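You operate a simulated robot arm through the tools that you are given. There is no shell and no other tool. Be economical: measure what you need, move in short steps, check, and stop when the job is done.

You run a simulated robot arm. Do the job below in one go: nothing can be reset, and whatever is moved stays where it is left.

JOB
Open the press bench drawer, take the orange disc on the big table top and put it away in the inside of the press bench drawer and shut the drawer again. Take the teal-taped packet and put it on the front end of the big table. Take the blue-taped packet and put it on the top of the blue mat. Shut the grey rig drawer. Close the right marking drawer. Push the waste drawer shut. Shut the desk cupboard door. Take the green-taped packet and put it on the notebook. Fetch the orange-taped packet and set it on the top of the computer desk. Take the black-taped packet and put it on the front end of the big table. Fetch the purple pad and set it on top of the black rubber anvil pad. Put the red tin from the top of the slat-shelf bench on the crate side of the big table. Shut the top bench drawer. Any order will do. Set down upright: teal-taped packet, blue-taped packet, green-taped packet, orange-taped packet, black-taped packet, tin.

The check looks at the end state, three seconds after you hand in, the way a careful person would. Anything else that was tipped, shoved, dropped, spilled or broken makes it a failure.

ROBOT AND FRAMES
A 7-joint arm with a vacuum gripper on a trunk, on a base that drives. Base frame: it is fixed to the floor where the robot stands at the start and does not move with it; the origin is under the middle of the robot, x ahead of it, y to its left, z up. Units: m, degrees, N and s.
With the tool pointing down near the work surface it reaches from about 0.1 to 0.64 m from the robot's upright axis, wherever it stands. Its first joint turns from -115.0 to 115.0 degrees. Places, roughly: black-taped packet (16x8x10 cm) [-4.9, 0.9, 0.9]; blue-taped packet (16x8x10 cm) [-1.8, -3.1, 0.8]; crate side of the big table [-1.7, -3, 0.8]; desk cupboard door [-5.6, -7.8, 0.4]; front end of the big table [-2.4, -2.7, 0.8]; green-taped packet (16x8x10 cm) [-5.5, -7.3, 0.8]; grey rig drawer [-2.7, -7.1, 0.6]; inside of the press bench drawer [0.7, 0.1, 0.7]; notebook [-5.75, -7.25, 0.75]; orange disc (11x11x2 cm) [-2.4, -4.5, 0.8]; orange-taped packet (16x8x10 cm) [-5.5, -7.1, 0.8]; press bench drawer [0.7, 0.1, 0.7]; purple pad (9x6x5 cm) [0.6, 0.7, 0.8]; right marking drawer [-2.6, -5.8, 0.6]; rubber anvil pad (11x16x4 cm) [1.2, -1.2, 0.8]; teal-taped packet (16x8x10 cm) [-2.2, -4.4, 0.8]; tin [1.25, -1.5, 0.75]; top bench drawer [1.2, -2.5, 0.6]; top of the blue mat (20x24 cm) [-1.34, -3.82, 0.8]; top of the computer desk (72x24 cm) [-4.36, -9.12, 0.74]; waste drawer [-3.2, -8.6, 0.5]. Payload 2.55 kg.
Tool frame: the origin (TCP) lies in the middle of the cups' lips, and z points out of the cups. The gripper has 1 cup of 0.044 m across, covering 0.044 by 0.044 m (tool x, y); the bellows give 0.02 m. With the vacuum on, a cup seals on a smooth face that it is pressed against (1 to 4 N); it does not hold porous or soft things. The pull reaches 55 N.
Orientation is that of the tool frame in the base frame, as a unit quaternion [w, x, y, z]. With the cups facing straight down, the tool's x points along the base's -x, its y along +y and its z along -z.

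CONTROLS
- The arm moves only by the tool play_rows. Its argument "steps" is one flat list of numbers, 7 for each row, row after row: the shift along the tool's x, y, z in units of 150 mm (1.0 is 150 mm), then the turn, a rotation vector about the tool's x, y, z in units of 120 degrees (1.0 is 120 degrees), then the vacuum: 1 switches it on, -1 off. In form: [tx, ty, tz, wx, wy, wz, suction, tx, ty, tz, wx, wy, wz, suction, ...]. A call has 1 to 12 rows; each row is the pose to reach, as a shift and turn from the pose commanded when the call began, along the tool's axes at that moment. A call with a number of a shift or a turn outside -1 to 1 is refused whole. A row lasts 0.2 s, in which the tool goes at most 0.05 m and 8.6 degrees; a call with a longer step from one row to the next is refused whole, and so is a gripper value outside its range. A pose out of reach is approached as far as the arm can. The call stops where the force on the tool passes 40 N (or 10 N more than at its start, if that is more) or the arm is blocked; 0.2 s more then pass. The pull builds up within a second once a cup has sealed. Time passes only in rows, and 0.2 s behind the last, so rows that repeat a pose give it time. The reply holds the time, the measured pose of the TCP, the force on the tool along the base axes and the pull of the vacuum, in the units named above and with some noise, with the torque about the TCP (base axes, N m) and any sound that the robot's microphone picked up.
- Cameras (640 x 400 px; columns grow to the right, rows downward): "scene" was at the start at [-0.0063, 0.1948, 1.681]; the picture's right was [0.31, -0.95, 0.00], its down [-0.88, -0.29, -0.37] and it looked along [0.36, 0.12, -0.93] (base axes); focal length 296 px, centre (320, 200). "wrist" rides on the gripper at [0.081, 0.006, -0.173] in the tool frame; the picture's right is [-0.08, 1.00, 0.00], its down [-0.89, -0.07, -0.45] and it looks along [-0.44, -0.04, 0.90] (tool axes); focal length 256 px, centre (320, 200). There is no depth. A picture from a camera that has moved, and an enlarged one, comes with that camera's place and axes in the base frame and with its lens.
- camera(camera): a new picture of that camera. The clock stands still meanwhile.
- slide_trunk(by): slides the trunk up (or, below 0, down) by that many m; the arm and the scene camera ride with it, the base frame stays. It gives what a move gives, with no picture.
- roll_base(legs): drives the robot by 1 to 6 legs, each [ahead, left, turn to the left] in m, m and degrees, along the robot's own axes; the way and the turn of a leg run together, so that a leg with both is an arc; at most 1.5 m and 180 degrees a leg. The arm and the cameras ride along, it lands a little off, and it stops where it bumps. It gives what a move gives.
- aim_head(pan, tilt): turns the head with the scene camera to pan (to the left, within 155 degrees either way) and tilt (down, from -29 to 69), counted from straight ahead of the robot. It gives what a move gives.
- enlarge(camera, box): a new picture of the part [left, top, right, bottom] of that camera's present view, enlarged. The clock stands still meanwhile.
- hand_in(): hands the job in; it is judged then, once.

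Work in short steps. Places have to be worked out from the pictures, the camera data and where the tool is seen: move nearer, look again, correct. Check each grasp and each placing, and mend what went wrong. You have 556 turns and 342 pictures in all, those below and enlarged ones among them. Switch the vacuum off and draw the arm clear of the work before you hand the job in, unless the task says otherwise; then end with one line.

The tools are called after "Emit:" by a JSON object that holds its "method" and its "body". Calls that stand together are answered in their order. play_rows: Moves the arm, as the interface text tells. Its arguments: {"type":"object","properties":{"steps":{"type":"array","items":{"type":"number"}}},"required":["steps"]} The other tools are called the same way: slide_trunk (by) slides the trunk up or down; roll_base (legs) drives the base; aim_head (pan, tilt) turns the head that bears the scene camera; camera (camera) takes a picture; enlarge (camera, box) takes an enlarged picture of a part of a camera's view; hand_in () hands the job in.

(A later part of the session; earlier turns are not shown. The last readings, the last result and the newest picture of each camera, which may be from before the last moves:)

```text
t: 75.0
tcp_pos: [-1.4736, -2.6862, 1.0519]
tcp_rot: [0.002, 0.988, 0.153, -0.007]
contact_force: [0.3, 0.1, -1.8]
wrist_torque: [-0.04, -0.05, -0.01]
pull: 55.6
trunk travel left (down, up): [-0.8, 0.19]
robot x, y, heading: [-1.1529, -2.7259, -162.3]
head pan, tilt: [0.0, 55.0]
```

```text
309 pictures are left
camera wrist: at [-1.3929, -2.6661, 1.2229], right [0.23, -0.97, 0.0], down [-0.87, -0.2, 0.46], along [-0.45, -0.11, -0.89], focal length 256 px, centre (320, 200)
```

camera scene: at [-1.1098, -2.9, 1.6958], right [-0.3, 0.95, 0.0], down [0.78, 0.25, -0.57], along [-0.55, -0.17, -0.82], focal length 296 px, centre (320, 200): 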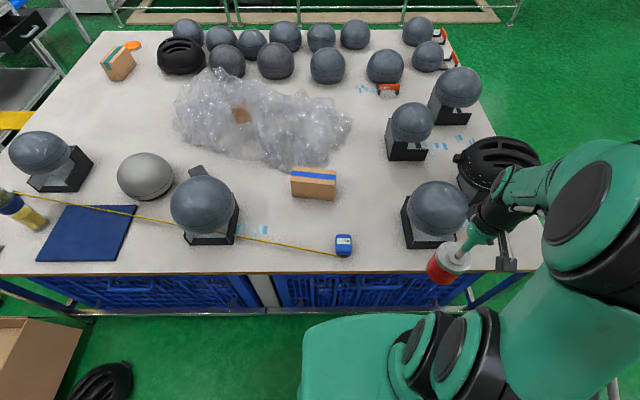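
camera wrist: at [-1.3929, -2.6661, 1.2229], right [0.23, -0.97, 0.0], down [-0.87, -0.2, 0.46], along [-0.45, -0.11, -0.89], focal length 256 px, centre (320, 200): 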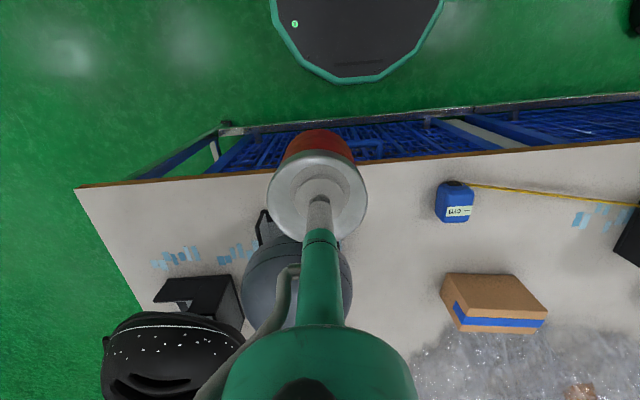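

Target for tin ≈ (-1.72, -2.935): 0.31 m ahead and 0.163 m left of the tool. Move left first, then ahead.

Emit:
{"method": "play_rows", "body": {"steps": [0, 0.3, -0.05, 0, 0, 0, 1, 0, 0.6, -0.1, 0, 0, 0, 1, 0, 0.87, -0.15, 0, 0, 0, 1, 0, 1, -0.2, 0, 0, 0, 1]}}

Emit:
{"method": "play_rows", "body": {"steps": [-0.25, 0.02, 0, 0, 0, 0, 1, -0.5, 0.05, 0, 0, 0, 0, 1, -0.75, 0.07, 0, 0, 0, 0, 1, -1, 0.08, 0, 0, 0, 0, 1]}}

Emit:
{"method": "camera", "body": {"camera": "scene"}}

Emit:
{"method": "camera", "body": {"camera": "wrist"}}

```text
t: 76.0
tcp_pos: [-1.427, -2.8295, 1.0848]
tcp_rot: [0.0, 0.988, 0.154, -0.006]
contact_force: [0.1, -0.8, -2.7]
wrist_torque: [0.0, -0.04, -0.04]
pull: 55.0
trunk travel left (down, up): [-0.8, 0.19]
robot x, y, heading: [-1.1504, -2.7288, -162.7]
head pan, tilt: [0.0, 55.0]
```

```text
t: 77.0
tcp_pos: [-1.5692, -2.8847, 1.0832]
tcp_rot: [0.001, 0.988, 0.153, -0.006]
contact_force: [0.2, -0.2, -2.3]
wrist_torque: [0.0, -0.06, 0.0]
pull: 55.3
trunk travel left (down, up): [-0.8, 0.19]
robot x, y, heading: [-1.1537, -2.7284, -162.6]
head pan, tilt: [0.0, 55.0]
```

```text
308 pictures are left
camera scene: at [-1.1119, -2.9008, 1.6957], right [-0.3, 0.95, 0.0], down [0.78, 0.25, -0.57], along [-0.55, -0.17, -0.82], focal length 296 px, centre (320, 200)
```

scene: 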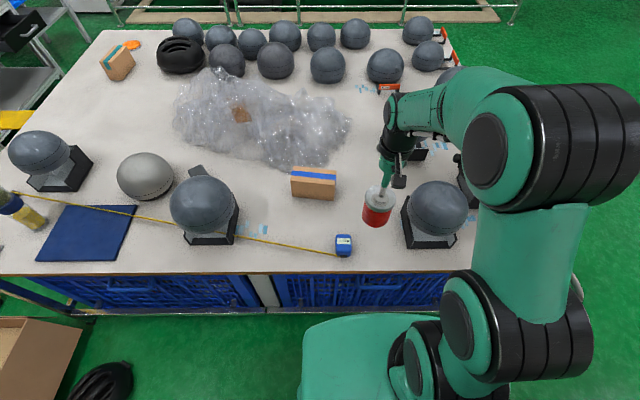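

```text
307 pictures are left
camera wrist: at [-1.4883, -2.8658, 1.2532], right [0.23, -0.97, 0.0], down [-0.87, -0.2, 0.46], along [-0.44, -0.1, -0.89], focal length 256 px, centre (320, 200)
```

wrist: 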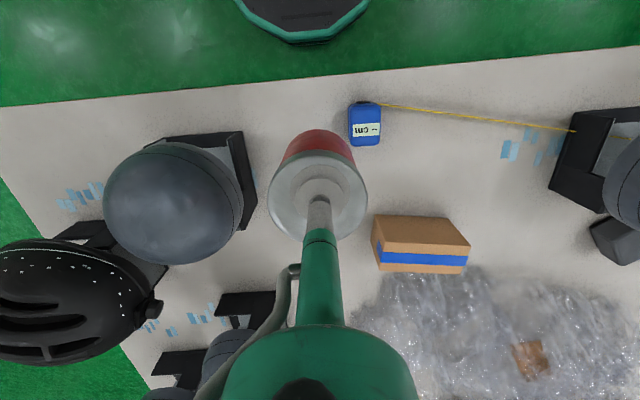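

Continue ahead 0.155 m and lower to just above the table.

Emit:
{"method": "play_rows", "body": {"steps": [-0.25, 0.01, 0, 0, 0, 0, 1, -0.5, 0.01, 0.1, 0, 0, 0, 1, -0.75, 0.01, 0.25, 0, 0, 0, 1, -1, 0.01, 0.4, 0, 0, 0, 1, -1, 0.01, 0.65, 0, 0, 0, 1, -1, 0.01, 0.9, 0, 0, 0, 1]}}

Emit:
{"method": "enlarge", "body": {"camera": "scene", "box": [260, 120, 500, 270]}}

```text
t: 78.4
tcp_pos: [-1.7171, -2.9312, 0.9492]
tcp_rot: [0.001, 0.988, 0.153, -0.008]
contact_force: [-0.7, -0.3, -3.1]
wrist_torque: [0.03, -0.09, 0.01]
pull: 54.3
trunk travel left (down, up): [-0.8, 0.19]
robot x, y, heading: [-1.1539, -2.7294, -162.5]
head pan, tilt: [0.0, 55.0]
```

```text
2.67 times, centred on (380, 195) of scene
camera zoom: at [-1.1116, -2.9009, 1.6957], right [-0.3, 0.95, 0.0], down [0.78, 0.25, -0.57], along [-0.55, -0.17, -0.82], focal length 789 px, centre (160, 213)
```

zoom: 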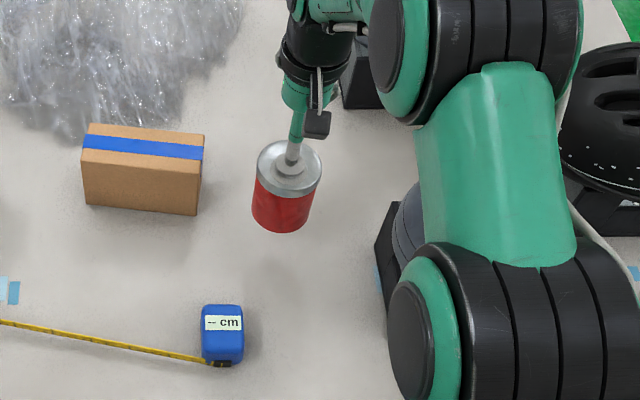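

Creep down to contact.

Emit:
{"method": "play_rows", "body": {"steps": [0, 0, 0.1, 0, 0, 0, 1, 0, 0, 0.2, 0, 0, 0, 1, 0, 0, 0.26, 0, 0, 0, 1, 0, 0, 0.3, 0, 0, 0, 1, 0, 0, 0.34, 0, 0, 0, 1]}}

```text
t: 79.6
tcp_pos: [-1.715, -2.9331, 0.8994]
tcp_rot: [0.001, 0.988, 0.153, -0.006]
contact_force: [0.3, -0.3, -2.8]
wrist_torque: [0.01, -0.07, 0.0]
pull: 54.5
trunk travel left (down, up): [-0.8, 0.19]
robot x, y, heading: [-1.1508, -2.7288, -162.4]
head pan, tilt: [0.0, 55.0]
```

Emit:
{"method": "play_rows", "body": {"steps": [0, 0, 0.04, 0, 0, 0, 1, 0, 0, 0.08, 0, 0, 0, 1, 0, 0, 0.12, 0, 0, 0, 1]}}

Emit:
{"method": "enlarge", "body": {"camera": "scene", "box": [320, 140, 440, 215]}}

```text
t: 80.4
tcp_pos: [-1.7131, -2.9348, 0.8828]
tcp_rot: [0.001, 0.988, 0.154, -0.007]
contact_force: [0.6, 0.8, -2.4]
wrist_torque: [0.02, -0.05, -0.01]
pull: 54.8
trunk travel left (down, up): [-0.8, 0.19]
robot x, y, heading: [-1.1528, -2.7292, -162.9]
head pan, tilt: [0.0, 55.0]
```

```text
5.33 times, centred on (380, 178) of scene
camera zoom: at [-1.1101, -2.9002, 1.6957], right [-0.3, 0.95, 0.0], down [0.78, 0.25, -0.57], along [-0.55, -0.17, -0.82], focal length 1578 px, centre (0, 320)
```

zoom: 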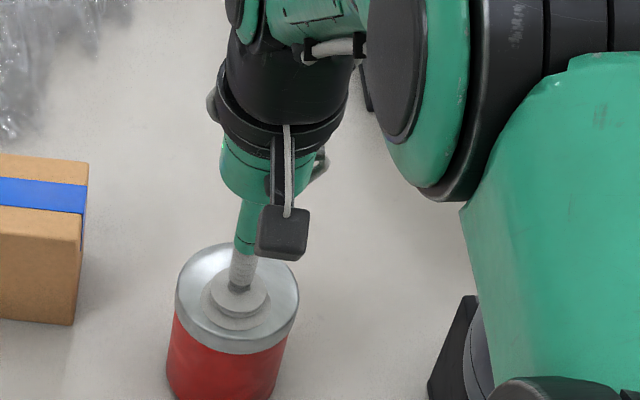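

Emit:
{"method": "play_rows", "body": {"steps": [0, 0, 0.04, 0, 0, 0, 1, 0, 0, 0.08, 0, 0, 0, 1, 0, 0, 0.12, 0, 0, 0, 1]}}

```text
t: 81.2
tcp_pos: [-1.7179, -2.9372, 0.8757]
tcp_rot: [0.003, 0.988, 0.153, -0.014]
contact_force: [6.4, 1.7, 20.5]
wrist_torque: [0.28, -0.33, -0.07]
pull: 54.5
trunk travel left (down, up): [-0.8, 0.19]
robot x, y, heading: [-1.147, -2.7265, -162.4]
head pan, tilt: [0.0, 55.0]
stopped in row 3: the force on the tool passed its limit at 40 N (the readings are from after the stop); the commanded pose is now the measured one
```

Contact made. Relieve, release, and lift away.

Emit:
{"method": "play_rows", "body": {"steps": [0, 0, -0.02, 0, 0, 0, 1, 0, 0, -0.02, 0, 0, 0, -1, 0, 0, -0.02, 0, 0, 0, -1, 0, 0, -0.02, 0, 0, 0, -1, 0, 0, -0.05, 0, 0, 0, -1, 0, 0, -0.2, 0, 0, 0, -1, 0, 0, -0.5, 0, 0, 0, -1, 0, 0, -0.8, 0, 0, 0, -1, 0, 0, -1, 0, 0, 0, -1]}}

Emit:
{"method": "camera", "body": {"camera": "scene"}}

Emit:
{"method": "camera", "body": {"camera": "wrist"}}

```text
t: 83.2
tcp_pos: [-1.7133, -2.9339, 1.0203]
tcp_rot: [0.003, 0.988, 0.153, -0.011]
contact_force: [-0.6, 0.6, -0.3]
wrist_torque: [0.01, 0.01, -0.01]
pull: 0.0
trunk travel left (down, up): [-0.8, 0.19]
robot x, y, heading: [-1.1525, -2.7268, -162.0]
head pan, tilt: [0.0, 55.0]
```

```text
304 pictures are left
camera scene: at [-1.1098, -2.9, 1.6957], right [-0.3, 0.95, 0.0], down [0.78, 0.25, -0.57], along [-0.55, -0.17, -0.82], focal length 296 px, centre (320, 200)
```

scene: 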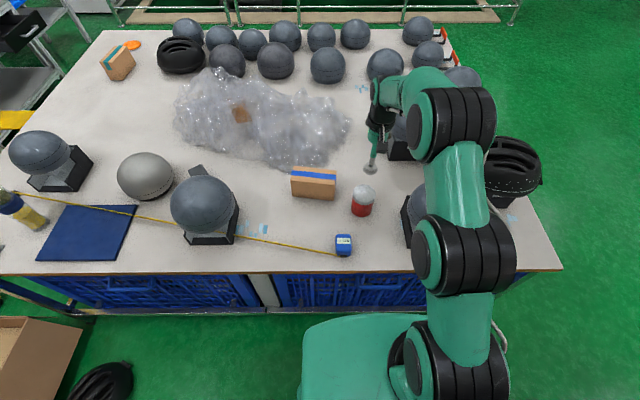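

```text
303 pictures are left
camera wrist: at [-1.6307, -2.913, 1.1907], right [0.23, -0.97, 0.0], down [-0.86, -0.2, 0.47], along [-0.45, -0.11, -0.88], focal length 256 px, centre (320, 200)
```

wrist: 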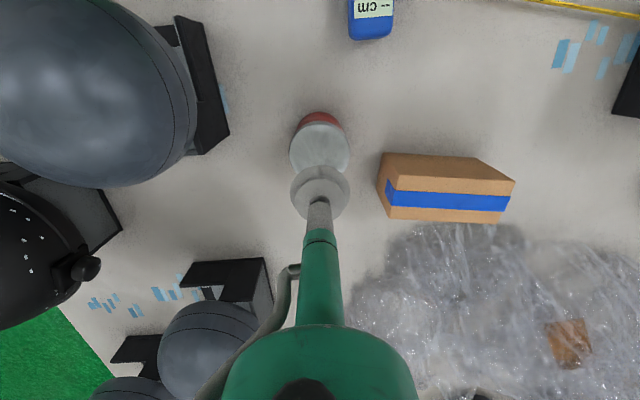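

Tin stands. Blue packet top centre ≈ (-1.747, -3.12, ~0.89). Driving ahead 0.085 and left 0.167 puts the tool right over it.

Emit:
{"method": "roll_base", "body": {"legs": [[0.08, 0.165, 0]]}}

Emit:
{"method": "camera", "body": {"camera": "wrist"}}

```text
t: 84.7
tcp_pos: [-1.7419, -3.11, 1.0213]
tcp_rot: [0.002, 0.988, 0.151, -0.012]
contact_force: [0.3, 0.6, -0.4]
wrist_torque: [0.01, 0.0, -0.02]
pull: 0.0
trunk travel left (down, up): [-0.8, 0.19]
robot x, y, heading: [-1.1785, -2.9049, -162.8]
head pan, tilt: [0.0, 55.0]
```

```text
302 pictures are left
camera wrist: at [-1.6584, -3.0901, 1.1908], right [0.22, -0.97, 0.0], down [-0.86, -0.2, 0.47], along [-0.46, -0.11, -0.88], focal length 256 px, centre (320, 200)
```

wrist: 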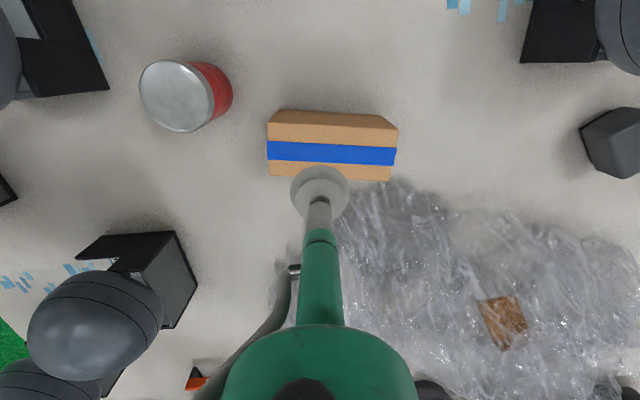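

Small shift then descend onto the packet with vacuum on.

Emit:
{"method": "play_rows", "body": {"steps": [-0.09, 0.09, 0.25, 0, 0, 0, 1, -0.09, 0.09, 0.5, 0, 0, 0, 1, -0.09, 0.09, 0.7, 0, 0, 0, 1, -0.09, 0.09, 0.8, 0, 0, 0, 1, -0.09, 0.09, 0.86, 0, 0, 0, 1]}}

```text
t: 85.9
tcp_pos: [-1.7522, -3.125, 0.8913]
tcp_rot: [0.002, 0.988, 0.151, -0.012]
contact_force: [0.0, -0.4, 0.7]
wrist_torque: [-0.02, 0.03, 0.03]
pull: 0.1
trunk travel left (down, up): [-0.8, 0.19]
robot x, y, heading: [-1.1757, -2.9047, -162.5]
head pan, tilt: [0.0, 55.0]
```

Emit:
{"method": "play_rows", "body": {"steps": [0, 0, 0.04, 0, 0, 0, 1, 0, 0, 0.08, 0, 0, 0, 1, 0, 0, 0.12, 0, 0, 0, 1, 0, 0, 0.16, 0, 0, 0, 1]}}

```text
t: 87.0
tcp_pos: [-1.7595, -3.1286, 0.8784]
tcp_rot: [0.003, 0.988, 0.151, -0.02]
contact_force: [5.9, 3.4, 17.9]
wrist_torque: [-0.01, -0.45, 0.09]
pull: 55.4
trunk travel left (down, up): [-0.8, 0.19]
robot x, y, heading: [-1.174, -2.9098, -162.5]
head pan, tilt: [0.0, 55.0]
stopped in row 4: the force on the tool passed its limit at 40 N (the readings are from after the stop); the commanded pose is now the measured one
```

Sealed. Lift, correcting the ~2° tool tilt.

Emit:
{"method": "play_rows", "body": {"steps": [0, 0, -0.1, 0, 0.01, 0, 1, 0, 0, -0.3, 0, 0.019, 0, 1, 0, 0, -0.6, 0, 0.019, 0, 1, 0, 0, -0.9, 0, 0.019, 0, 1, 0, 0, -1, 0, 0.019, 0, 1]}}

Emit:
{"method": "camera", "body": {"camera": "scene"}}

```text
t: 88.2
tcp_pos: [-1.7386, -3.1185, 1.0022]
tcp_rot: [0.0, 0.989, 0.151, 0.003]
contact_force: [-0.3, 0.6, -3.2]
wrist_torque: [0.03, -0.06, 0.02]
pull: 54.6
out of reach, approached as far as the arm can: row 4, 5
trunk travel left (down, up): [-0.8, 0.19]
robot x, y, heading: [-1.1776, -2.9074, -162.7]
head pan, tilt: [0.0, 55.0]
```

```text
301 pictures are left
camera scene: at [-1.1386, -3.0792, 1.6957], right [-0.3, 0.95, 0.0], down [0.78, 0.24, -0.57], along [-0.55, -0.17, -0.82], focal length 296 px, centre (320, 200)
```

scene: 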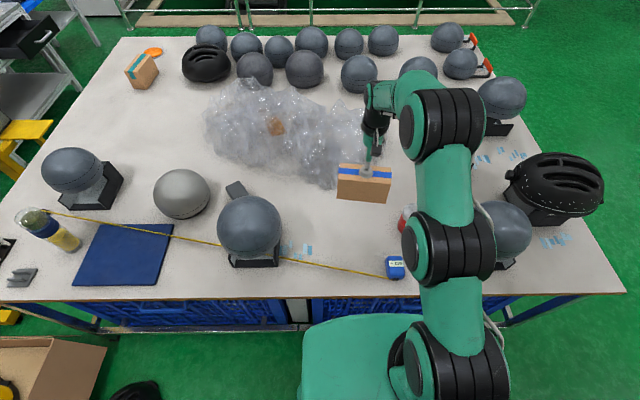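

Packet held. The mat centre is (-1.34,-3.825). Retract, raise the trunk to clear the headform, and move left to about Y'=-2.88 (keeping off the box and helmet on the floor).

Emit:
{"method": "play_rows", "body": {"steps": [0.25, 0, 0, 0, 0, 0, 1, 0.5, 0, 0, 0, 0, 0, 1, 0.75, 0, 0, 0, 0, 0, 1, 1, 0, 0, 0, 0, 0, 1]}}

Emit:
{"method": "slide_trunk", "body": {"by": 0.18}}

Emit:
{"method": "play_rows", "body": {"steps": [0.25, 0, 0, 0, 0, 0, 1, 0.5, 0, 0, 0, 0, 0, 1, 0.75, 0, 0, 0, 0, 0, 1, 1, 0, 0, 0, 0, 0, 1]}}

Emit:
{"method": "roll_base", "body": {"legs": [[0, 0.46, 0]]}}

Emit:
{"method": "aim_head", "body": {"pan": 15, "tilt": 58}}

Emit:
{"method": "camera", "body": {"camera": "scene"}}

```text
t: 89.2
tcp_pos: [-1.5954, -3.074, 1.0038]
tcp_rot: [0.0, 0.988, 0.152, 0.0]
contact_force: [-0.3, 0.7, -3.0]
wrist_torque: [0.0, -0.01, -0.04]
pull: 55.4
trunk travel left (down, up): [-0.8, 0.19]
robot x, y, heading: [-1.1776, -2.9082, -162.5]
head pan, tilt: [0.0, 55.0]
```

```text
t: 91.2
tcp_pos: [-1.5974, -3.0744, 1.185]
tcp_rot: [0.001, 0.989, 0.151, 0.001]
contact_force: [0.5, 0.3, -3.0]
wrist_torque: [0.02, -0.01, 0.02]
pull: 55.1
trunk travel left (down, up): [-0.98, 0.01]
robot x, y, heading: [-1.1809, -2.9053, -162.7]
head pan, tilt: [0.0, 55.0]
```

```text
t: 92.2
tcp_pos: [-1.4526, -3.0312, 1.1857]
tcp_rot: [0.001, 0.988, 0.152, 0.0]
contact_force: [0.5, 0.3, -3.1]
wrist_torque: [0.0, 0.0, 0.0]
pull: 55.1
trunk travel left (down, up): [-0.98, 0.01]
robot x, y, heading: [-1.1761, -2.9055, -162.5]
head pan, tilt: [0.0, 55.0]
```

```text
t: 94.9
tcp_pos: [-1.3236, -3.4551, 1.185]
tcp_rot: [0.001, 0.989, 0.15, 0.002]
contact_force: [-0.3, -0.4, -2.5]
wrist_torque: [0.07, -0.03, 0.01]
pull: 54.7
trunk travel left (down, up): [-0.98, 0.01]
robot x, y, heading: [-1.0467, -3.3308, -162.8]
head pan, tilt: [0.0, 55.0]
```

```text
t: 95.7
tcp_pos: [-1.3233, -3.4544, 1.1853]
tcp_rot: [0.001, 0.989, 0.15, 0.001]
contact_force: [0.1, -0.5, -2.7]
wrist_torque: [0.07, -0.04, -0.02]
pull: 54.9
trunk travel left (down, up): [-0.98, 0.01]
robot x, y, heading: [-1.051, -3.3282, -163.0]
head pan, tilt: [15.0, 58.0]
```

```text
300 pictures are left
camera scene: at [-0.9948, -3.5188, 1.8721], right [-0.53, 0.85, 0.0], down [0.72, 0.45, -0.53], along [-0.45, -0.28, -0.85], focal length 296 px, centre (320, 200)
```

scene: 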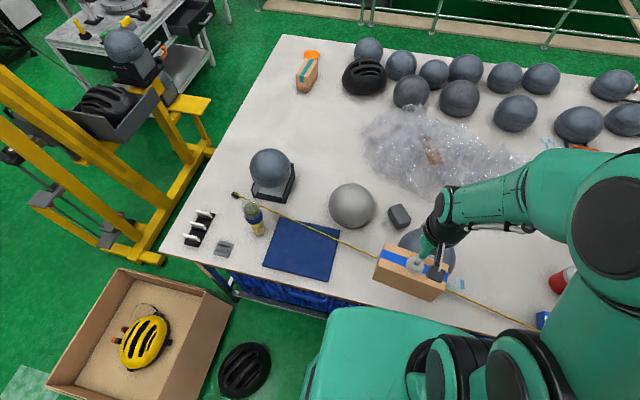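

Move the packet over the mat: 0.345 m left and 0.12 m ahead, staying high.

Emit:
{"method": "play_rows", "body": {"steps": [0, 0.3, 0, 0, 0, 0, 1, 0, 0.6, 0, 0, 0, 0, 1, 0, 0.9, 0, 0, 0, 0, 1, -0.1, 1, 0, 0, 0, 0, 1]}}

Emit:
{"method": "play_rows", "body": {"steps": [-0.1, 0.3, 0, 0, 0, 0, 1, -0.3, 0.55, 0, 0, 0, 0, 1, -0.5, 0.8, 0, 0, 0, 0, 1, -0.71, 1, 0, 0, 0, 0, 1]}}

Emit:
{"method": "play_rows", "body": {"steps": [0, 0.3, 0, 0, 0, 0, 1, 0, 0.3, 0.3, 0, 0, 0, 1, 0, 0.3, 0.6, 0, 0, 0, 1, 0, 0.3, 0.9, 0, 0, 0, 1]}}

Emit:
{"method": "camera", "body": {"camera": "scene"}}

Emit:
{"method": "camera", "body": {"camera": "wrist"}}

```text
t: 96.7
tcp_pos: [-1.2927, -3.6019, 1.1837]
tcp_rot: [0.0, 0.989, 0.149, 0.003]
contact_force: [0.1, 0.1, -4.0]
wrist_torque: [0.05, -0.02, 0.02]
pull: 54.7
trunk travel left (down, up): [-0.98, 0.01]
robot x, y, heading: [-1.0444, -3.3285, -162.9]
head pan, tilt: [15.0, 58.0]
```

```text
t: 97.7
tcp_pos: [-1.3495, -3.7758, 1.1848]
tcp_rot: [-0.001, 0.989, 0.148, 0.003]
contact_force: [0.4, -0.2, -3.2]
wrist_torque: [0.05, -0.04, 0.0]
pull: 55.0
trunk travel left (down, up): [-0.98, 0.01]
robot x, y, heading: [-1.0451, -3.3349, -162.8]
head pan, tilt: [15.0, 58.0]
```

```text
t: 98.7
tcp_pos: [-1.3365, -3.8226, 1.0533]
tcp_rot: [0.0, 0.989, 0.149, 0.001]
contact_force: [-0.3, -1.3, -2.4]
wrist_torque: [0.08, 0.0, 0.01]
pull: 54.9
trunk travel left (down, up): [-0.98, 0.01]
robot x, y, heading: [-1.0425, -3.3295, -162.7]
head pan, tilt: [15.0, 58.0]
```

```text
299 pictures are left
camera scene: at [-0.9956, -3.5215, 1.8718], right [-0.53, 0.85, 0.0], down [0.72, 0.45, -0.53], along [-0.45, -0.28, -0.85], focal length 296 px, centre (320, 200)
```

scene: 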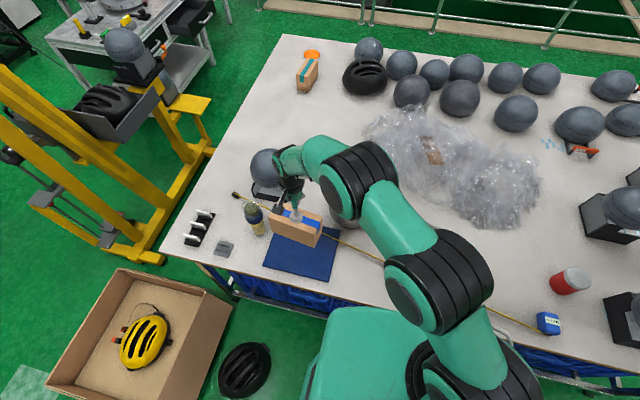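

```text
298 pictures are left
camera wrist: at [-1.2569, -3.8044, 1.2257], right [0.22, -0.98, 0.0], down [-0.88, -0.2, 0.44], along [-0.43, -0.1, -0.9], focal length 256 px, centre (320, 200)
```

wrist: 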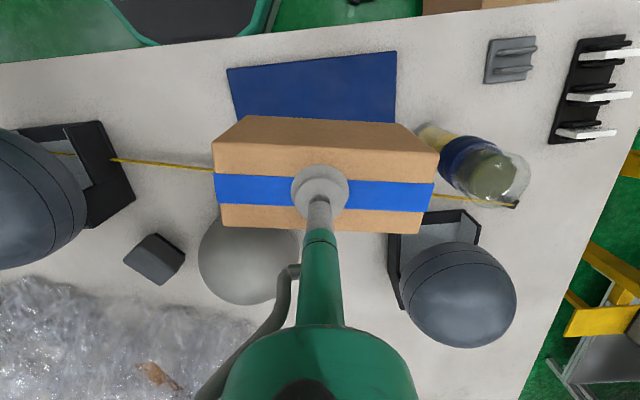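

Centred over the mat. Lower it.

Emit:
{"method": "play_rows", "body": {"steps": [0, 0, 0.25, 0, 0, 0, 1, 0, 0, 0.5, 0, 0, 0, 1, 0, 0, 0.75, 0, 0, 0, 1, 0, 0, 0.95, 0, 0, 0, 1, 0, 0, 1, 0, 0, 0, 1]}}

Emit:
{"method": "play_rows", "body": {"steps": [0, 0, 0.04, 0, 0, 0, 1, 0, 0, 0.08, 0, 0, 0, 1, 0, 0, 0.12, 0, 0, 0, 1, 0, 0, 0.16, 0, 0, 0, 1]}}

```text
t: 99.9
tcp_pos: [-1.3357, -3.8198, 0.899]
tcp_rot: [0.0, 0.989, 0.149, 0.002]
contact_force: [0.7, -0.2, -3.2]
wrist_torque: [0.0, -0.04, -0.02]
pull: 55.1
trunk travel left (down, up): [-0.98, 0.01]
robot x, y, heading: [-1.0441, -3.3319, -162.9]
head pan, tilt: [15.0, 58.0]
```

```text
t: 100.7
tcp_pos: [-1.3364, -3.8212, 0.8916]
tcp_rot: [0.002, 0.989, 0.149, 0.001]
contact_force: [8.1, 14.3, 26.6]
wrist_torque: [-0.19, -0.17, 0.09]
pull: 54.6
trunk travel left (down, up): [-0.98, 0.01]
robot x, y, heading: [-1.0457, -3.3314, -163.0]
head pan, tilt: [15.0, 58.0]
stopped in row 3: the force on the tool passed its limit at 42 N (the readings are from after the stop); the commanded pose is now the measured one
```

Contact. Release and rise, then look.

Emit:
{"method": "play_rows", "body": {"steps": [0, 0, -0.02, 0, 0, 0, 1, 0, 0, -0.02, 0, 0, 0, -1, 0, 0, -0.02, 0, 0, 0, -1, 0, 0, -0.02, 0, 0, 0, -1, 0, 0, -0.05, 0, 0, 0, -1, 0, 0, -0.2, 0, 0, 0, -1, 0, 0, -0.5, 0, 0, 0, -1, 0, 0, -0.8, 0, 0, 0, -1, 0, 0, -1, 0, 0, 0, -1]}}

Emit:
{"method": "play_rows", "body": {"steps": [0.1, -0.1, -0.25, 0, 0, 0, -1, 0.2, -0.3, -0.5, 0, 0, 0, -1, 0.4, -0.5, -0.6, 0, 0, 0, -1, 0.6, -0.7, -0.7, 0, 0, 0, -1, 0.8, -0.9, -0.8, 0, 0, 0, -1]}}

Emit:
{"method": "camera", "body": {"camera": "scene"}}

```text
t: 102.7
tcp_pos: [-1.3374, -3.8249, 1.0394]
tcp_rot: [0.001, 0.989, 0.15, 0.001]
contact_force: [0.3, -0.2, -0.3]
wrist_torque: [-0.03, 0.01, 0.0]
pull: 0.0
trunk travel left (down, up): [-0.98, 0.01]
robot x, y, heading: [-1.0451, -3.3288, -162.8]
head pan, tilt: [15.0, 58.0]
```

```text
refused: row 2 steps farther than a row can; nothing moved
```

```text
297 pictures are left
camera scene: at [-0.9943, -3.518, 1.872], right [-0.53, 0.85, 0.0], down [0.72, 0.45, -0.53], along [-0.45, -0.28, -0.85], focal length 296 px, centre (320, 200)
```

scene: 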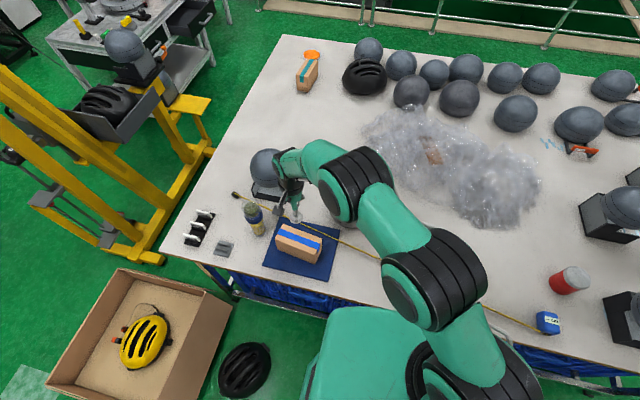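

Blue packet sits on the mat. Retract the arm compactly.

Emit:
{"method": "play_rows", "body": {"steps": [0, -0.05, -0.2, 0, 0, 0, -1, 0.1, -0.2, -0.4, 0, 0, 0, -1, 0.25, -0.4, -0.5, 0, 0, 0, -1, 0.4, -0.65, -0.5, 0, 0, 0, -1, 0.5, -0.9, -0.5, 0, 0, 0, -1]}}

Emit:
{"method": "play_rows", "body": {"steps": [0.1, -0.25, 0, 0, 0, 0, -1, 0.2, -0.5, 0, 0, 0, 0, -1, 0.3, -0.75, 0, 0, 0, 0, -1, 0.4, -1, 0, 0, 0, 0, -1]}}

Emit:
{"method": "roll_base", "body": {"legs": [[-0.4, -0.3, 0], [0, -1.3, 0], [1.3, 0, 0]]}}

Emit:
{"method": "aim_head", "body": {"pan": 50, "tilt": 45}}

Emit:
{"method": "camera", "body": {"camera": "scene"}}

```text
t: 103.9
tcp_pos: [-1.3076, -3.6723, 1.1143]
tcp_rot: [0.003, 0.989, 0.149, 0.0]
contact_force: [0.3, -0.1, -0.2]
wrist_torque: [-0.06, 0.03, -0.01]
pull: 0.0
trunk travel left (down, up): [-0.98, 0.01]
robot x, y, heading: [-1.0443, -3.3304, -163.0]
head pan, tilt: [15.0, 58.0]
```

```text
t: 104.9
tcp_pos: [-1.2933, -3.5098, 1.1123]
tcp_rot: [0.003, 0.989, 0.149, 0.0]
contact_force: [0.1, 0.3, -0.6]
wrist_torque: [-0.02, -0.01, -0.04]
pull: 0.1
trunk travel left (down, up): [-0.98, 0.01]
robot x, y, heading: [-1.047, -3.3327, -162.7]
head pan, tilt: [15.0, 58.0]
```

```text
t: 120.1
tcp_pos: [-2.5923, -2.3073, 1.1132]
tcp_rot: [0.001, 0.985, 0.173, 0.002]
contact_force: [1.1, -0.9, 0.7]
wrist_torque: [0.01, 0.02, -0.03]
pull: 0.0
trunk travel left (down, up): [-0.98, 0.01]
robot x, y, heading: [-2.3543, -2.111, -160.3]
head pan, tilt: [15.0, 58.0]
```

```text
t: 121.1
tcp_pos: [-2.5947, -2.3074, 1.1142]
tcp_rot: [0.001, 0.985, 0.172, 0.001]
contact_force: [1.1, -0.7, 0.2]
wrist_torque: [-0.02, -0.02, -0.04]
pull: 0.2
trunk travel left (down, up): [-0.98, 0.01]
robot x, y, heading: [-2.3565, -2.1153, -160.2]
head pan, tilt: [50.0, 45.0]
```

```text
296 pictures are left
camera scene: at [-2.2663, -2.3369, 1.8891], right [-0.94, 0.35, 0.0], down [0.24, 0.66, -0.71], along [-0.24, -0.66, -0.71], focal length 296 px, centre (320, 200)
```

scene: 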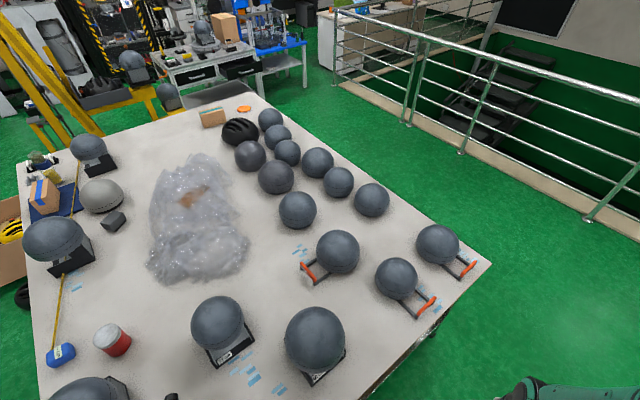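

Front end seen. Continue around to the far side of the table and down along it.

Emit:
{"method": "roll_base", "body": {"legs": [[0, 0, -2], [1.5, 0, 0], [0.05, 1.1, 0]]}}

Emit:
{"method": "aim_head", "body": {"pan": 80, "tilt": 40}}

Emit:
{"method": "camera", "body": {"camera": "scene"}}

```text
t: 134.0
tcp_pos: [-3.7028, -3.8057, 1.1136]
tcp_rot: [0.001, 0.987, 0.162, 0.001]
contact_force: [1.0, -0.1, -0.4]
wrist_torque: [-0.02, -0.03, -0.02]
pull: 0.0
trunk travel left (down, up): [-0.98, 0.01]
robot x, y, heading: [-3.4623, -3.6162, -161.5]
head pan, tilt: [50.0, 45.0]
```

```text
t: 134.9
tcp_pos: [-3.7024, -3.8046, 1.1132]
tcp_rot: [0.001, 0.987, 0.162, 0.001]
contact_force: [-0.3, 0.5, 0.5]
wrist_torque: [0.03, -0.05, 0.03]
pull: 0.2
trunk travel left (down, up): [-0.98, 0.01]
robot x, y, heading: [-3.463, -3.6176, -161.3]
head pan, tilt: [80.0, 40.0]
```

```text
295 pictures are left
camera scene: at [-3.3346, -3.8495, 1.8964], right [-0.99, -0.15, 0.0], down [-0.1, 0.64, -0.77], along [0.11, -0.76, -0.64], focal length 296 px, centre (320, 200)
```

scene: 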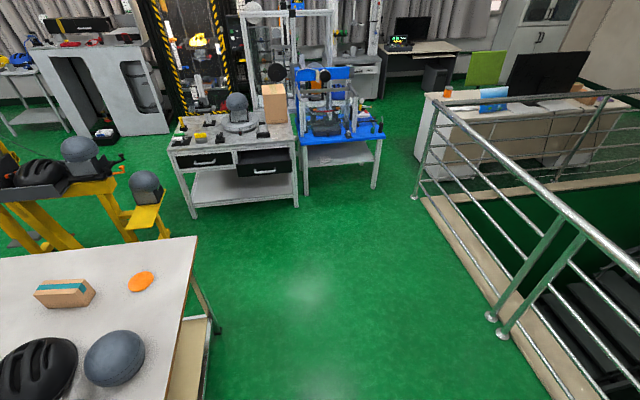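

I see the open drawer on the grey cart etc. Move further down past the table's far corner and look at the gap by the yellow stand.

Emit:
{"method": "roll_base", "body": {"legs": [[0, 1.0, 0], [0, 0.85, -0.5], [0, 0, -90]]}}

Emit:
{"method": "aim_head", "body": {"pan": -70, "tilt": 50}}

Emit:
{"method": "camera", "body": {"camera": "scene"}}

```text
t: 148.0
tcp_pos: [-3.0669, -5.1379, 1.1142]
tcp_rot: [0.002, 0.808, -0.59, 0.0]
contact_force: [-0.3, 0.8, 0.1]
wrist_torque: [0.0, 0.02, 0.0]
pull: 0.0
trunk travel left (down, up): [-0.98, 0.01]
robot x, y, heading: [-2.8842, -5.3845, 107.6]
head pan, tilt: [80.0, 40.0]
```

```text
t: 150.4
tcp_pos: [-3.0666, -5.1386, 1.1127]
tcp_rot: [0.001, 0.808, -0.59, 0.0]
contact_force: [-0.7, -0.7, 0.2]
wrist_torque: [0.02, -0.01, 0.03]
pull: 0.1
trunk travel left (down, up): [-0.98, 0.01]
robot x, y, heading: [-2.8847, -5.3857, 107.7]
head pan, tilt: [-70.0, 50.0]
```

```text
294 pictures are left
camera scene: at [-2.9733, -5.448, 1.8823], right [0.61, -0.79, 0.0], down [-0.61, -0.47, -0.64], along [0.51, 0.39, -0.77], focal length 296 px, centre (320, 200)
```

scene: 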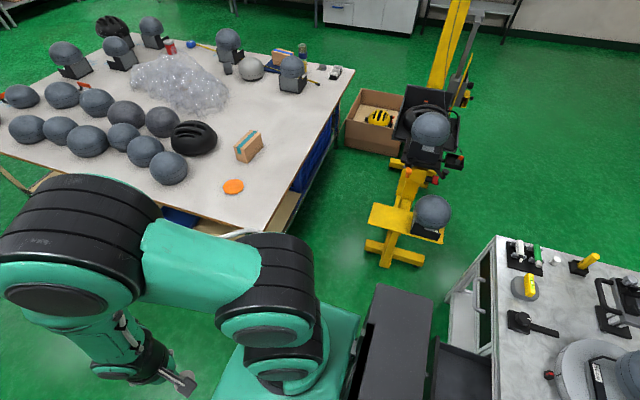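

The gap beside the stand is adequate around (X' -3.70, Y' -4.04). Move ahead first, then right into position for teal.

Emit:
{"method": "roll_base", "body": {"legs": [[0.18, 0, 0.3], [0, -0.68, 0]]}}

Emit:
{"method": "camera", "body": {"camera": "wrist"}}

Emit:
{"method": "aim_head", "body": {"pan": -40, "tilt": 60}}

Emit:
{"method": "camera", "body": {"camera": "scene"}}

```text
t: 155.2
tcp_pos: [-2.5002, -4.7651, 1.1141]
tcp_rot: [0.001, 0.808, -0.59, -0.001]
contact_force: [1.0, -1.0, 0.0]
wrist_torque: [0.01, -0.01, 0.01]
pull: 0.0
trunk travel left (down, up): [-0.98, 0.01]
robot x, y, heading: [-2.3172, -5.012, 107.6]
head pan, tilt: [-70.0, 50.0]
```

```text
293 pictures are left
camera wrist: at [-2.4802, -4.8424, 1.2858], right [-0.97, -0.23, 0.0], down [-0.2, 0.87, 0.44], along [-0.1, 0.43, -0.9], focal length 256 px, centre (320, 200)
```

wrist: 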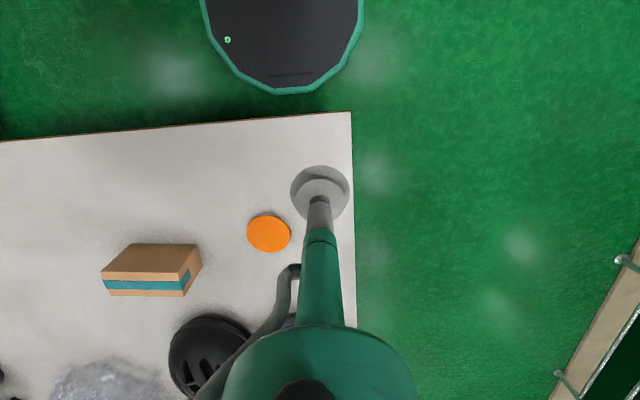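

```text
t: 156.1
tcp_pos: [-2.4994, -4.7652, 1.1138]
tcp_rot: [0.002, 0.808, -0.589, 0.0]
contact_force: [0.1, 0.1, -0.2]
wrist_torque: [0.0, -0.02, 0.02]
pull: 0.1
trunk travel left (down, up): [-0.98, 0.01]
robot x, y, heading: [-2.3135, -5.0089, 108.1]
head pan, tilt: [-40.0, 60.0]
```

```text
292 pictures are left
camera scene: at [-2.4405, -5.06, 1.8697], right [0.93, -0.38, 0.0], down [-0.33, -0.8, -0.5], along [0.19, 0.46, -0.87], focal length 296 px, centre (320, 200)
```

scene: 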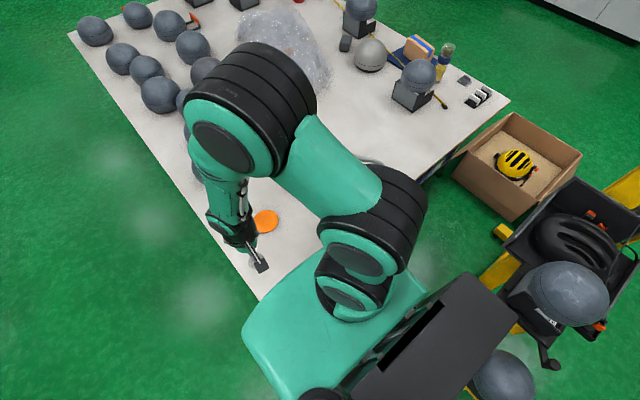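

Teal top ≈ (-2.218, -4.38). Nudge base right 6 cm and ahead 3 cm, then bring the tool over it.

Emit:
{"method": "roll_base", "body": {"legs": [[0.03, -0.06, 0]]}}

Emit:
{"method": "play_rows", "body": {"steps": [0, -0.3, 0, 0, 0, 0, -1, -0.1, -0.6, 0, 0, 0, 0, -1, -0.3, -0.8, 0, 0, 0, 0, -1, -0.55, -1, 0, 0, 0, 0, -1]}}

Emit:
{"method": "play_rows", "body": {"steps": [-0.2, -0.2, 0.1, 0, 0, 0, -1, -0.45, -0.35, 0.2, 0, 0, 0, -1, -0.7, -0.5, 0.3, 0, 0, 0, -1, -0.9, -0.6, 0.5, 0, 0, 0, -1]}}

Emit:
{"method": "camera", "body": {"camera": "wrist"}}

```text
t: 157.1
tcp_pos: [-2.4528, -4.7174, 1.1141]
tcp_rot: [0.002, 0.808, -0.589, 0.0]
contact_force: [0.5, 0.8, -0.4]
wrist_torque: [-0.07, -0.01, -0.01]
pull: 0.0
trunk travel left (down, up): [-0.98, 0.01]
robot x, y, heading: [-2.2671, -4.9657, 107.5]
head pan, tilt: [-40.0, 60.0]
```

```text
t: 158.1
tcp_pos: [-2.3374, -4.5928, 1.1105]
tcp_rot: [0.003, 0.809, -0.588, -0.001]
contact_force: [0.1, -0.5, 0.6]
wrist_torque: [-0.03, 0.02, 0.01]
pull: 0.1
trunk travel left (down, up): [-0.98, 0.01]
robot x, y, heading: [-2.2717, -4.9636, 107.8]
head pan, tilt: [-40.0, 60.0]
```

```text
t: 159.1
tcp_pos: [-2.2934, -4.4391, 1.0344]
tcp_rot: [0.003, 0.808, -0.59, 0.001]
contact_force: [-0.3, 0.1, 0.4]
wrist_torque: [-0.08, 0.03, 0.0]
pull: 0.1
trunk travel left (down, up): [-0.98, 0.01]
robot x, y, heading: [-2.2699, -4.9614, 107.6]
head pan, tilt: [-40.0, 60.0]
```

```text
291 pictures are left
camera wrist: at [-2.2738, -4.5161, 1.2064], right [-0.97, -0.23, 0.0], down [-0.2, 0.87, 0.44], along [-0.11, 0.43, -0.9], focal length 256 px, centre (320, 200)
```

wrist: 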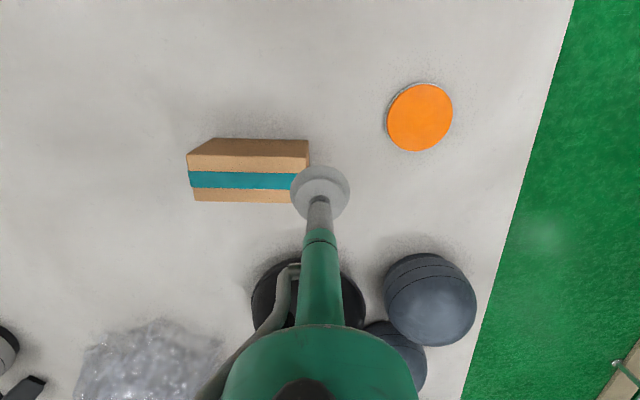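

Shift to the teal top centre (0.046 ahead, 0.10 right), then descend with suction.

Emit:
{"method": "play_rows", "body": {"steps": [-0.15, -0.25, 0, 0, 0, 0, 1, -0.31, -0.5, 0.1, 0, 0, 0, 1, -0.31, -0.673, 0.3, 0, 0, 0, 1, -0.31, -0.673, 0.6, 0, 0, 0, 1, -0.31, -0.673, 0.8, 0, 0, 0, 1, -0.31, -0.673, 0.9, 0, 0, 0, 1]}}

Emit:
{"method": "camera", "body": {"camera": "wrist"}}

```text
t: 160.5
tcp_pos: [-2.2096, -4.3638, 0.9037]
tcp_rot: [0.001, 0.808, -0.589, -0.001]
contact_force: [0.0, 0.9, -0.7]
wrist_torque: [-0.02, -0.01, -0.02]
pull: 0.1
trunk travel left (down, up): [-0.98, 0.01]
robot x, y, heading: [-2.2665, -4.9624, 107.8]
head pan, tilt: [-40.0, 60.0]
```

```text
290 pictures are left
camera wrist: at [-2.1911, -4.4414, 1.0751], right [-0.97, -0.23, 0.0], down [-0.2, 0.87, 0.44], along [-0.1, 0.43, -0.9], focal length 256 px, centre (320, 200)
```

wrist: 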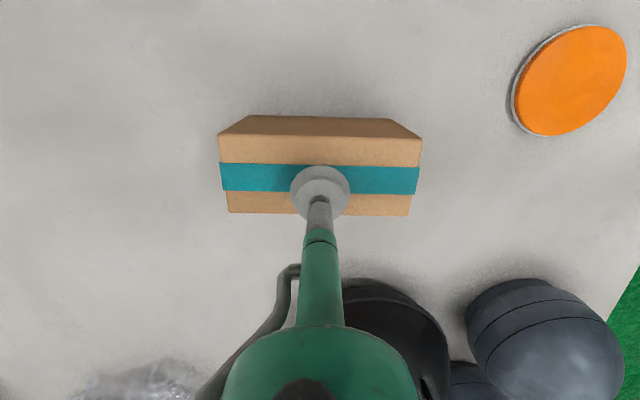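

Centred. Press gently.

Emit:
{"method": "play_rows", "body": {"steps": [0, 0, 0.08, 0, 0, 0, 1, 0, 0, 0.12, 0, 0, 0, 1, 0, 0, 0.15, 0, 0, 0, 1, 0, 0, 0.17, 0, 0, 0, 1, 0, 0, 0.17, 0, 0, 0, 1]}}

```text
t: 161.7
tcp_pos: [-2.2085, -4.3645, 0.8802]
tcp_rot: [0.001, 0.808, -0.589, -0.001]
contact_force: [-1.1, -3.0, 7.5]
wrist_torque: [-0.34, -0.13, -0.07]
pull: 54.9
trunk travel left (down, up): [-0.98, 0.01]
robot x, y, heading: [-2.2682, -4.9638, 107.9]
head pan, tilt: [-40.0, 60.0]
```

Sealed. Lift, retract, and drive out to the far aisle, then up to the front end.

Emit:
{"method": "play_rows", "body": {"steps": [0, 0, -0.1, 0, 0, 0, 1, 0, 0, -0.3, 0, 0, 0, 1, 0, 0, -0.6, 0, 0, 0, 1, 0, 0, -0.9, 0, 0, 0, 1, 0.2, 0, -1, 0, 0, 0, 1]}}

Emit:
{"method": "play_rows", "body": {"steps": [0.2, 0.1, -0.2, 0, 0, 0, 1, 0.4, 0.2, -0.4, 0, 0, 0, 1, 0.6, 0.4, -0.5, 0, 0, 0, 1, 0.8, 0.6, -0.5, 0, 0, 0, 1, 1, 0.8, -0.5, 0, 0, 0, 1]}}

Emit:
{"method": "roll_base", "body": {"legs": [[0, 0.72, 0], [1.4, 0.0, 0], [1.4, 0, 0]]}}

```text
t: 162.9
tcp_pos: [-2.2005, -4.3917, 1.0276]
tcp_rot: [0.001, 0.808, -0.589, -0.001]
contact_force: [0.0, 0.0, -3.5]
wrist_torque: [0.07, 0.04, 0.03]
pull: 54.4
trunk travel left (down, up): [-0.98, 0.01]
robot x, y, heading: [-2.268, -4.9642, 108.0]
head pan, tilt: [-40.0, 60.0]
```

```text
t: 164.1
tcp_pos: [-2.2654, -4.5711, 1.102]
tcp_rot: [0.001, 0.808, -0.589, 0.001]
contact_force: [-0.5, 0.5, -1.8]
wrist_torque: [0.04, 0.0, 0.01]
pull: 54.7
trunk travel left (down, up): [-0.98, 0.01]
robot x, y, heading: [-2.2685, -4.9613, 107.8]
head pan, tilt: [-40.0, 60.0]
```

```text
t: 181.3
tcp_pos: [-3.8489, -2.1189, 1.1018]
tcp_rot: [0.001, 0.811, -0.585, 0.0]
contact_force: [0.4, 0.4, -2.8]
wrist_torque: [0.01, 0.01, -0.01]
pull: 55.1
trunk travel left (down, up): [-0.98, 0.01]
robot x, y, heading: [-3.8464, -2.5145, 108.7]
head pan, tilt: [-40.0, 60.0]
```

Turn to face the front end and shift sideways in front of it, then look.

Emit:
{"method": "roll_base", "body": {"legs": [[0, 0, 90], [0, 0, 89.3], [0, 0.95, 0]]}}

Emit:
{"method": "aim_head", "body": {"pan": 0, "tilt": 55}}

Emit:
{"method": "camera", "body": {"camera": "scene"}}

```text
t: 193.9
tcp_pos: [-2.9634, -2.5864, 1.1023]
tcp_rot: [0.0, 0.577, 0.817, 0.001]
contact_force: [-0.4, -0.6, -2.5]
wrist_torque: [-0.02, 0.0, -0.02]
pull: 55.0
trunk travel left (down, up): [-0.98, 0.01]
robot x, y, heading: [-2.9654, -2.1927, -70.3]
head pan, tilt: [-40.0, 60.0]
```

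```text
t: 195.0
tcp_pos: [-2.9624, -2.5873, 1.102]
tcp_rot: [0.0, 0.577, 0.817, 0.002]
contact_force: [0.8, -0.2, -1.8]
wrist_torque: [-0.04, 0.03, 0.02]
pull: 55.0
trunk travel left (down, up): [-0.98, 0.01]
robot x, y, heading: [-2.97, -2.1946, -70.3]
head pan, tilt: [0.0, 55.0]
```

```text
289 pictures are left
camera scene: at [-2.8014, -2.1455, 1.8757], right [-0.94, -0.33, 0.0], down [-0.27, 0.77, -0.57], along [0.19, -0.54, -0.82], focal length 296 px, centre (320, 200)
```

scene: 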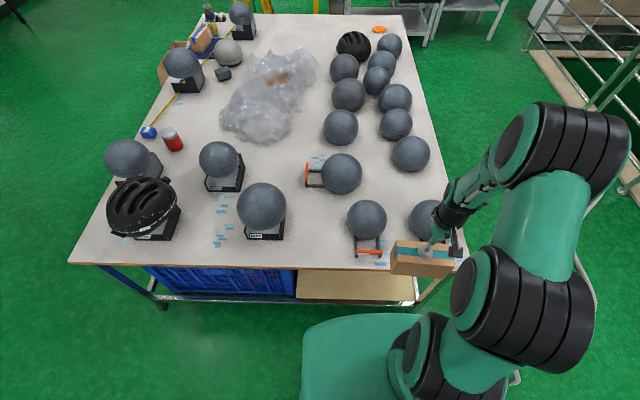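

Gap between two headforms centred at X'≈-3.29 is ~23 cm wide; the teal packet goes there at Y'≈-1.785. Align heading, shift, and move the packet left before going ahead.

Emit:
{"method": "roll_base", "body": {"legs": [[0, 0, -1.7], [0.06, 0.15, 0]]}}

Emit:
{"method": "play_rows", "body": {"steps": [0, 0.3, -0.1, 0, 0, 0, 1, 0, 0.6, -0.2, 0, 0, 0, 1, 0, 0.85, -0.3, 0, 0, 0, 1, 0, 1, -0.35, 0, 0, 0, 1]}}

Emit:
{"method": "camera", "body": {"camera": "wrist"}}

Emit:
{"method": "camera", "body": {"camera": "scene"}}

```text
t: 196.8
tcp_pos: [-2.8106, -2.5983, 1.1015]
tcp_rot: [0.0, 0.588, 0.809, 0.002]
contact_force: [-0.3, 0.3, -2.6]
wrist_torque: [-0.02, -0.01, -0.01]
pull: 54.4
trunk travel left (down, up): [-0.98, 0.01]
robot x, y, heading: [-2.8072, -2.202, -72.1]
head pan, tilt: [0.0, 55.0]
```

```text
t: 197.8
tcp_pos: [-2.6665, -2.5501, 1.1547]
tcp_rot: [0.001, 0.588, 0.809, 0.001]
contact_force: [0.2, 0.9, -3.0]
wrist_torque: [-0.04, -0.01, 0.0]
pull: 55.6
trunk travel left (down, up): [-0.98, 0.01]
robot x, y, heading: [-2.8093, -2.2062, -72.2]
head pan, tilt: [0.0, 55.0]
```

```text
288 pictures are left
camera wrist: at [-2.6862, -2.4714, 1.3259], right [0.97, 0.23, 0.0], down [0.21, -0.87, 0.44], along [0.11, -0.43, -0.9], focal length 256 px, centre (320, 200)
```

wrist: 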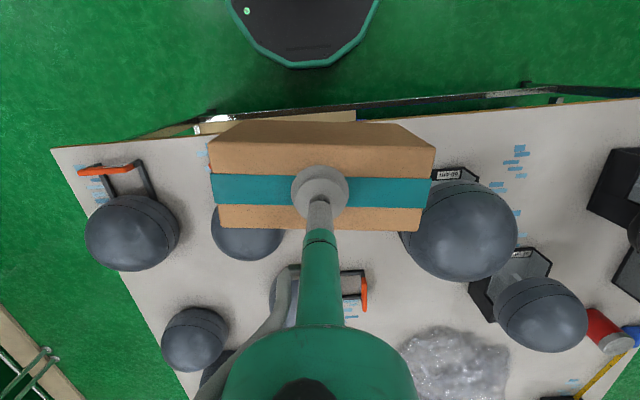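

```text
287 pictures are left
camera scene: at [-2.6354, -2.1597, 1.8757], right [-0.95, -0.31, 0.0], down [-0.25, 0.78, -0.57], along [0.18, -0.55, -0.82], focal length 296 px, centre (320, 200)
```

scene: 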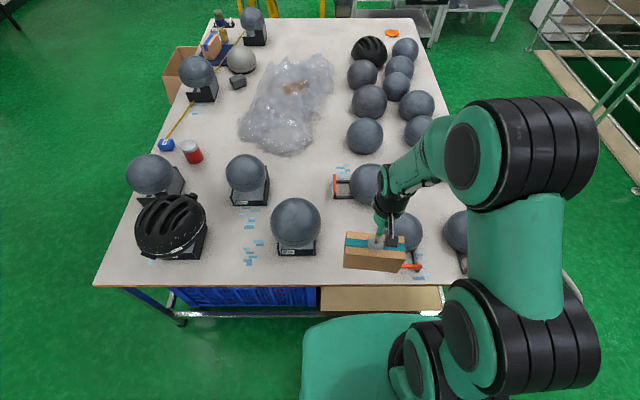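

Go ahead 0.185 m and left 0.03 m, still high, and check clearance.

Emit:
{"method": "play_rows", "body": {"steps": [-0.25, 0.1, 0, 0, 0, 0, 1, -0.5, 0.2, 0, 0, 0, 0, 1, -0.75, 0.22, 0, 0, 0, 0, 1, -1, 0.22, 0, 0, 0, 0, 1]}}

Emit:
{"method": "play_rows", "body": {"steps": [-0.23, 0, 0.1, 0, 0, 0, 1, -0.23, 0, 0.3, 0, 0, 0, 1]}}

Emit:
{"method": "camera", "body": {"camera": "wrist"}}

Emit:
{"method": "enlarge", "body": {"camera": "scene", "box": [240, 170, 480, 320]}}

```text
t: 198.8
tcp_pos: [-2.5895, -2.6864, 1.1529]
tcp_rot: [-0.002, 0.588, 0.809, 0.003]
contact_force: [0.3, -0.8, -3.0]
wrist_torque: [0.02, 0.03, 0.03]
pull: 55.0
trunk travel left (down, up): [-0.98, 0.01]
robot x, y, heading: [-2.8063, -2.2006, -72.1]
head pan, tilt: [0.0, 55.0]
```

```text
t: 199.4
tcp_pos: [-2.579, -2.7173, 1.1095]
tcp_rot: [0.001, 0.589, 0.808, 0.001]
contact_force: [-1.0, -0.8, -1.8]
wrist_torque: [0.01, 0.01, 0.0]
pull: 54.8
trunk travel left (down, up): [-0.98, 0.01]
robot x, y, heading: [-2.8081, -2.2052, -71.9]
head pan, tilt: [0.0, 55.0]
```

```text
286 pictures are left
camera wrist: at [-2.5979, -2.6385, 1.2817], right [0.97, 0.23, 0.0], down [0.21, -0.87, 0.44], along [0.11, -0.43, -0.9], focal length 256 px, centre (320, 200)
```

wrist: 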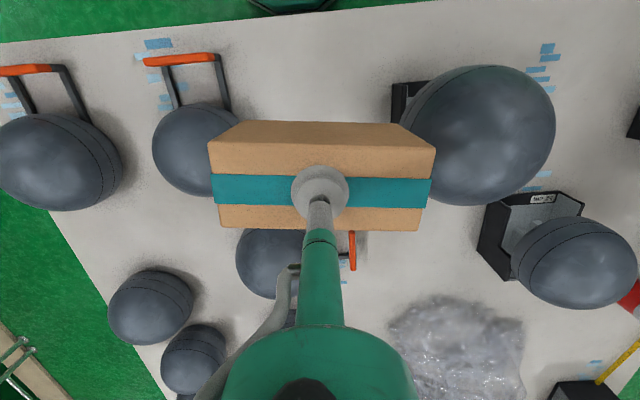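

```text
2.67 times, centred on (360, 245) of scene
camera zoom: at [-2.6358, -2.1606, 1.8758], right [-0.95, -0.31, 0.0], down [-0.25, 0.78, -0.57], along [0.18, -0.55, -0.82], focal length 789 px, centre (213, 80)
```

zoom: 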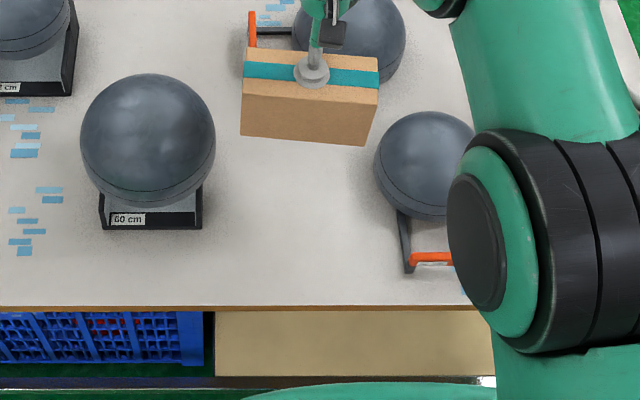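

Clear on both sides. Lower in two stages.

Emit:
{"method": "play_rows", "body": {"steps": [0, 0, 0.3, 0, 0, 0, 1, 0, 0, 0.6, 0, 0, 0, 1, 0, 0, 0.9, 0, 0, 0, 1]}}

Emit:
{"method": "play_rows", "body": {"steps": [0, 0, 0.2, 0, 0, 0, 1, 0, 0, 0.4, 0, 0, 0, 1, 0, 0, 0.52, 0, 0, 0, 1, 0, 0, 0.57, 0, 0, 0, 1, 0, 0, 0.6, 0, 0, 0, 1, 0, 0, 0.63, 0, 0, 0, 1]}}

```text
t: 200.2
tcp_pos: [-2.577, -2.7169, 0.9763]
tcp_rot: [0.002, 0.587, 0.809, 0.001]
contact_force: [0.2, -0.4, -3.3]
wrist_torque: [0.05, 0.04, -0.01]
pull: 54.6
trunk travel left (down, up): [-0.98, 0.01]
robot x, y, heading: [-2.8043, -2.204, -72.2]
head pan, tilt: [0.0, 55.0]
```

```text
t: 201.6
tcp_pos: [-2.5789, -2.7165, 0.8815]
tcp_rot: [0.001, 0.588, 0.809, 0.002]
contact_force: [0.7, 1.9, 2.8]
wrist_torque: [0.28, 0.12, -0.11]
pull: 54.9
trunk travel left (down, up): [-0.98, 0.01]
robot x, y, heading: [-2.8067, -2.2049, -72.1]
head pan, tilt: [0.0, 55.0]
```

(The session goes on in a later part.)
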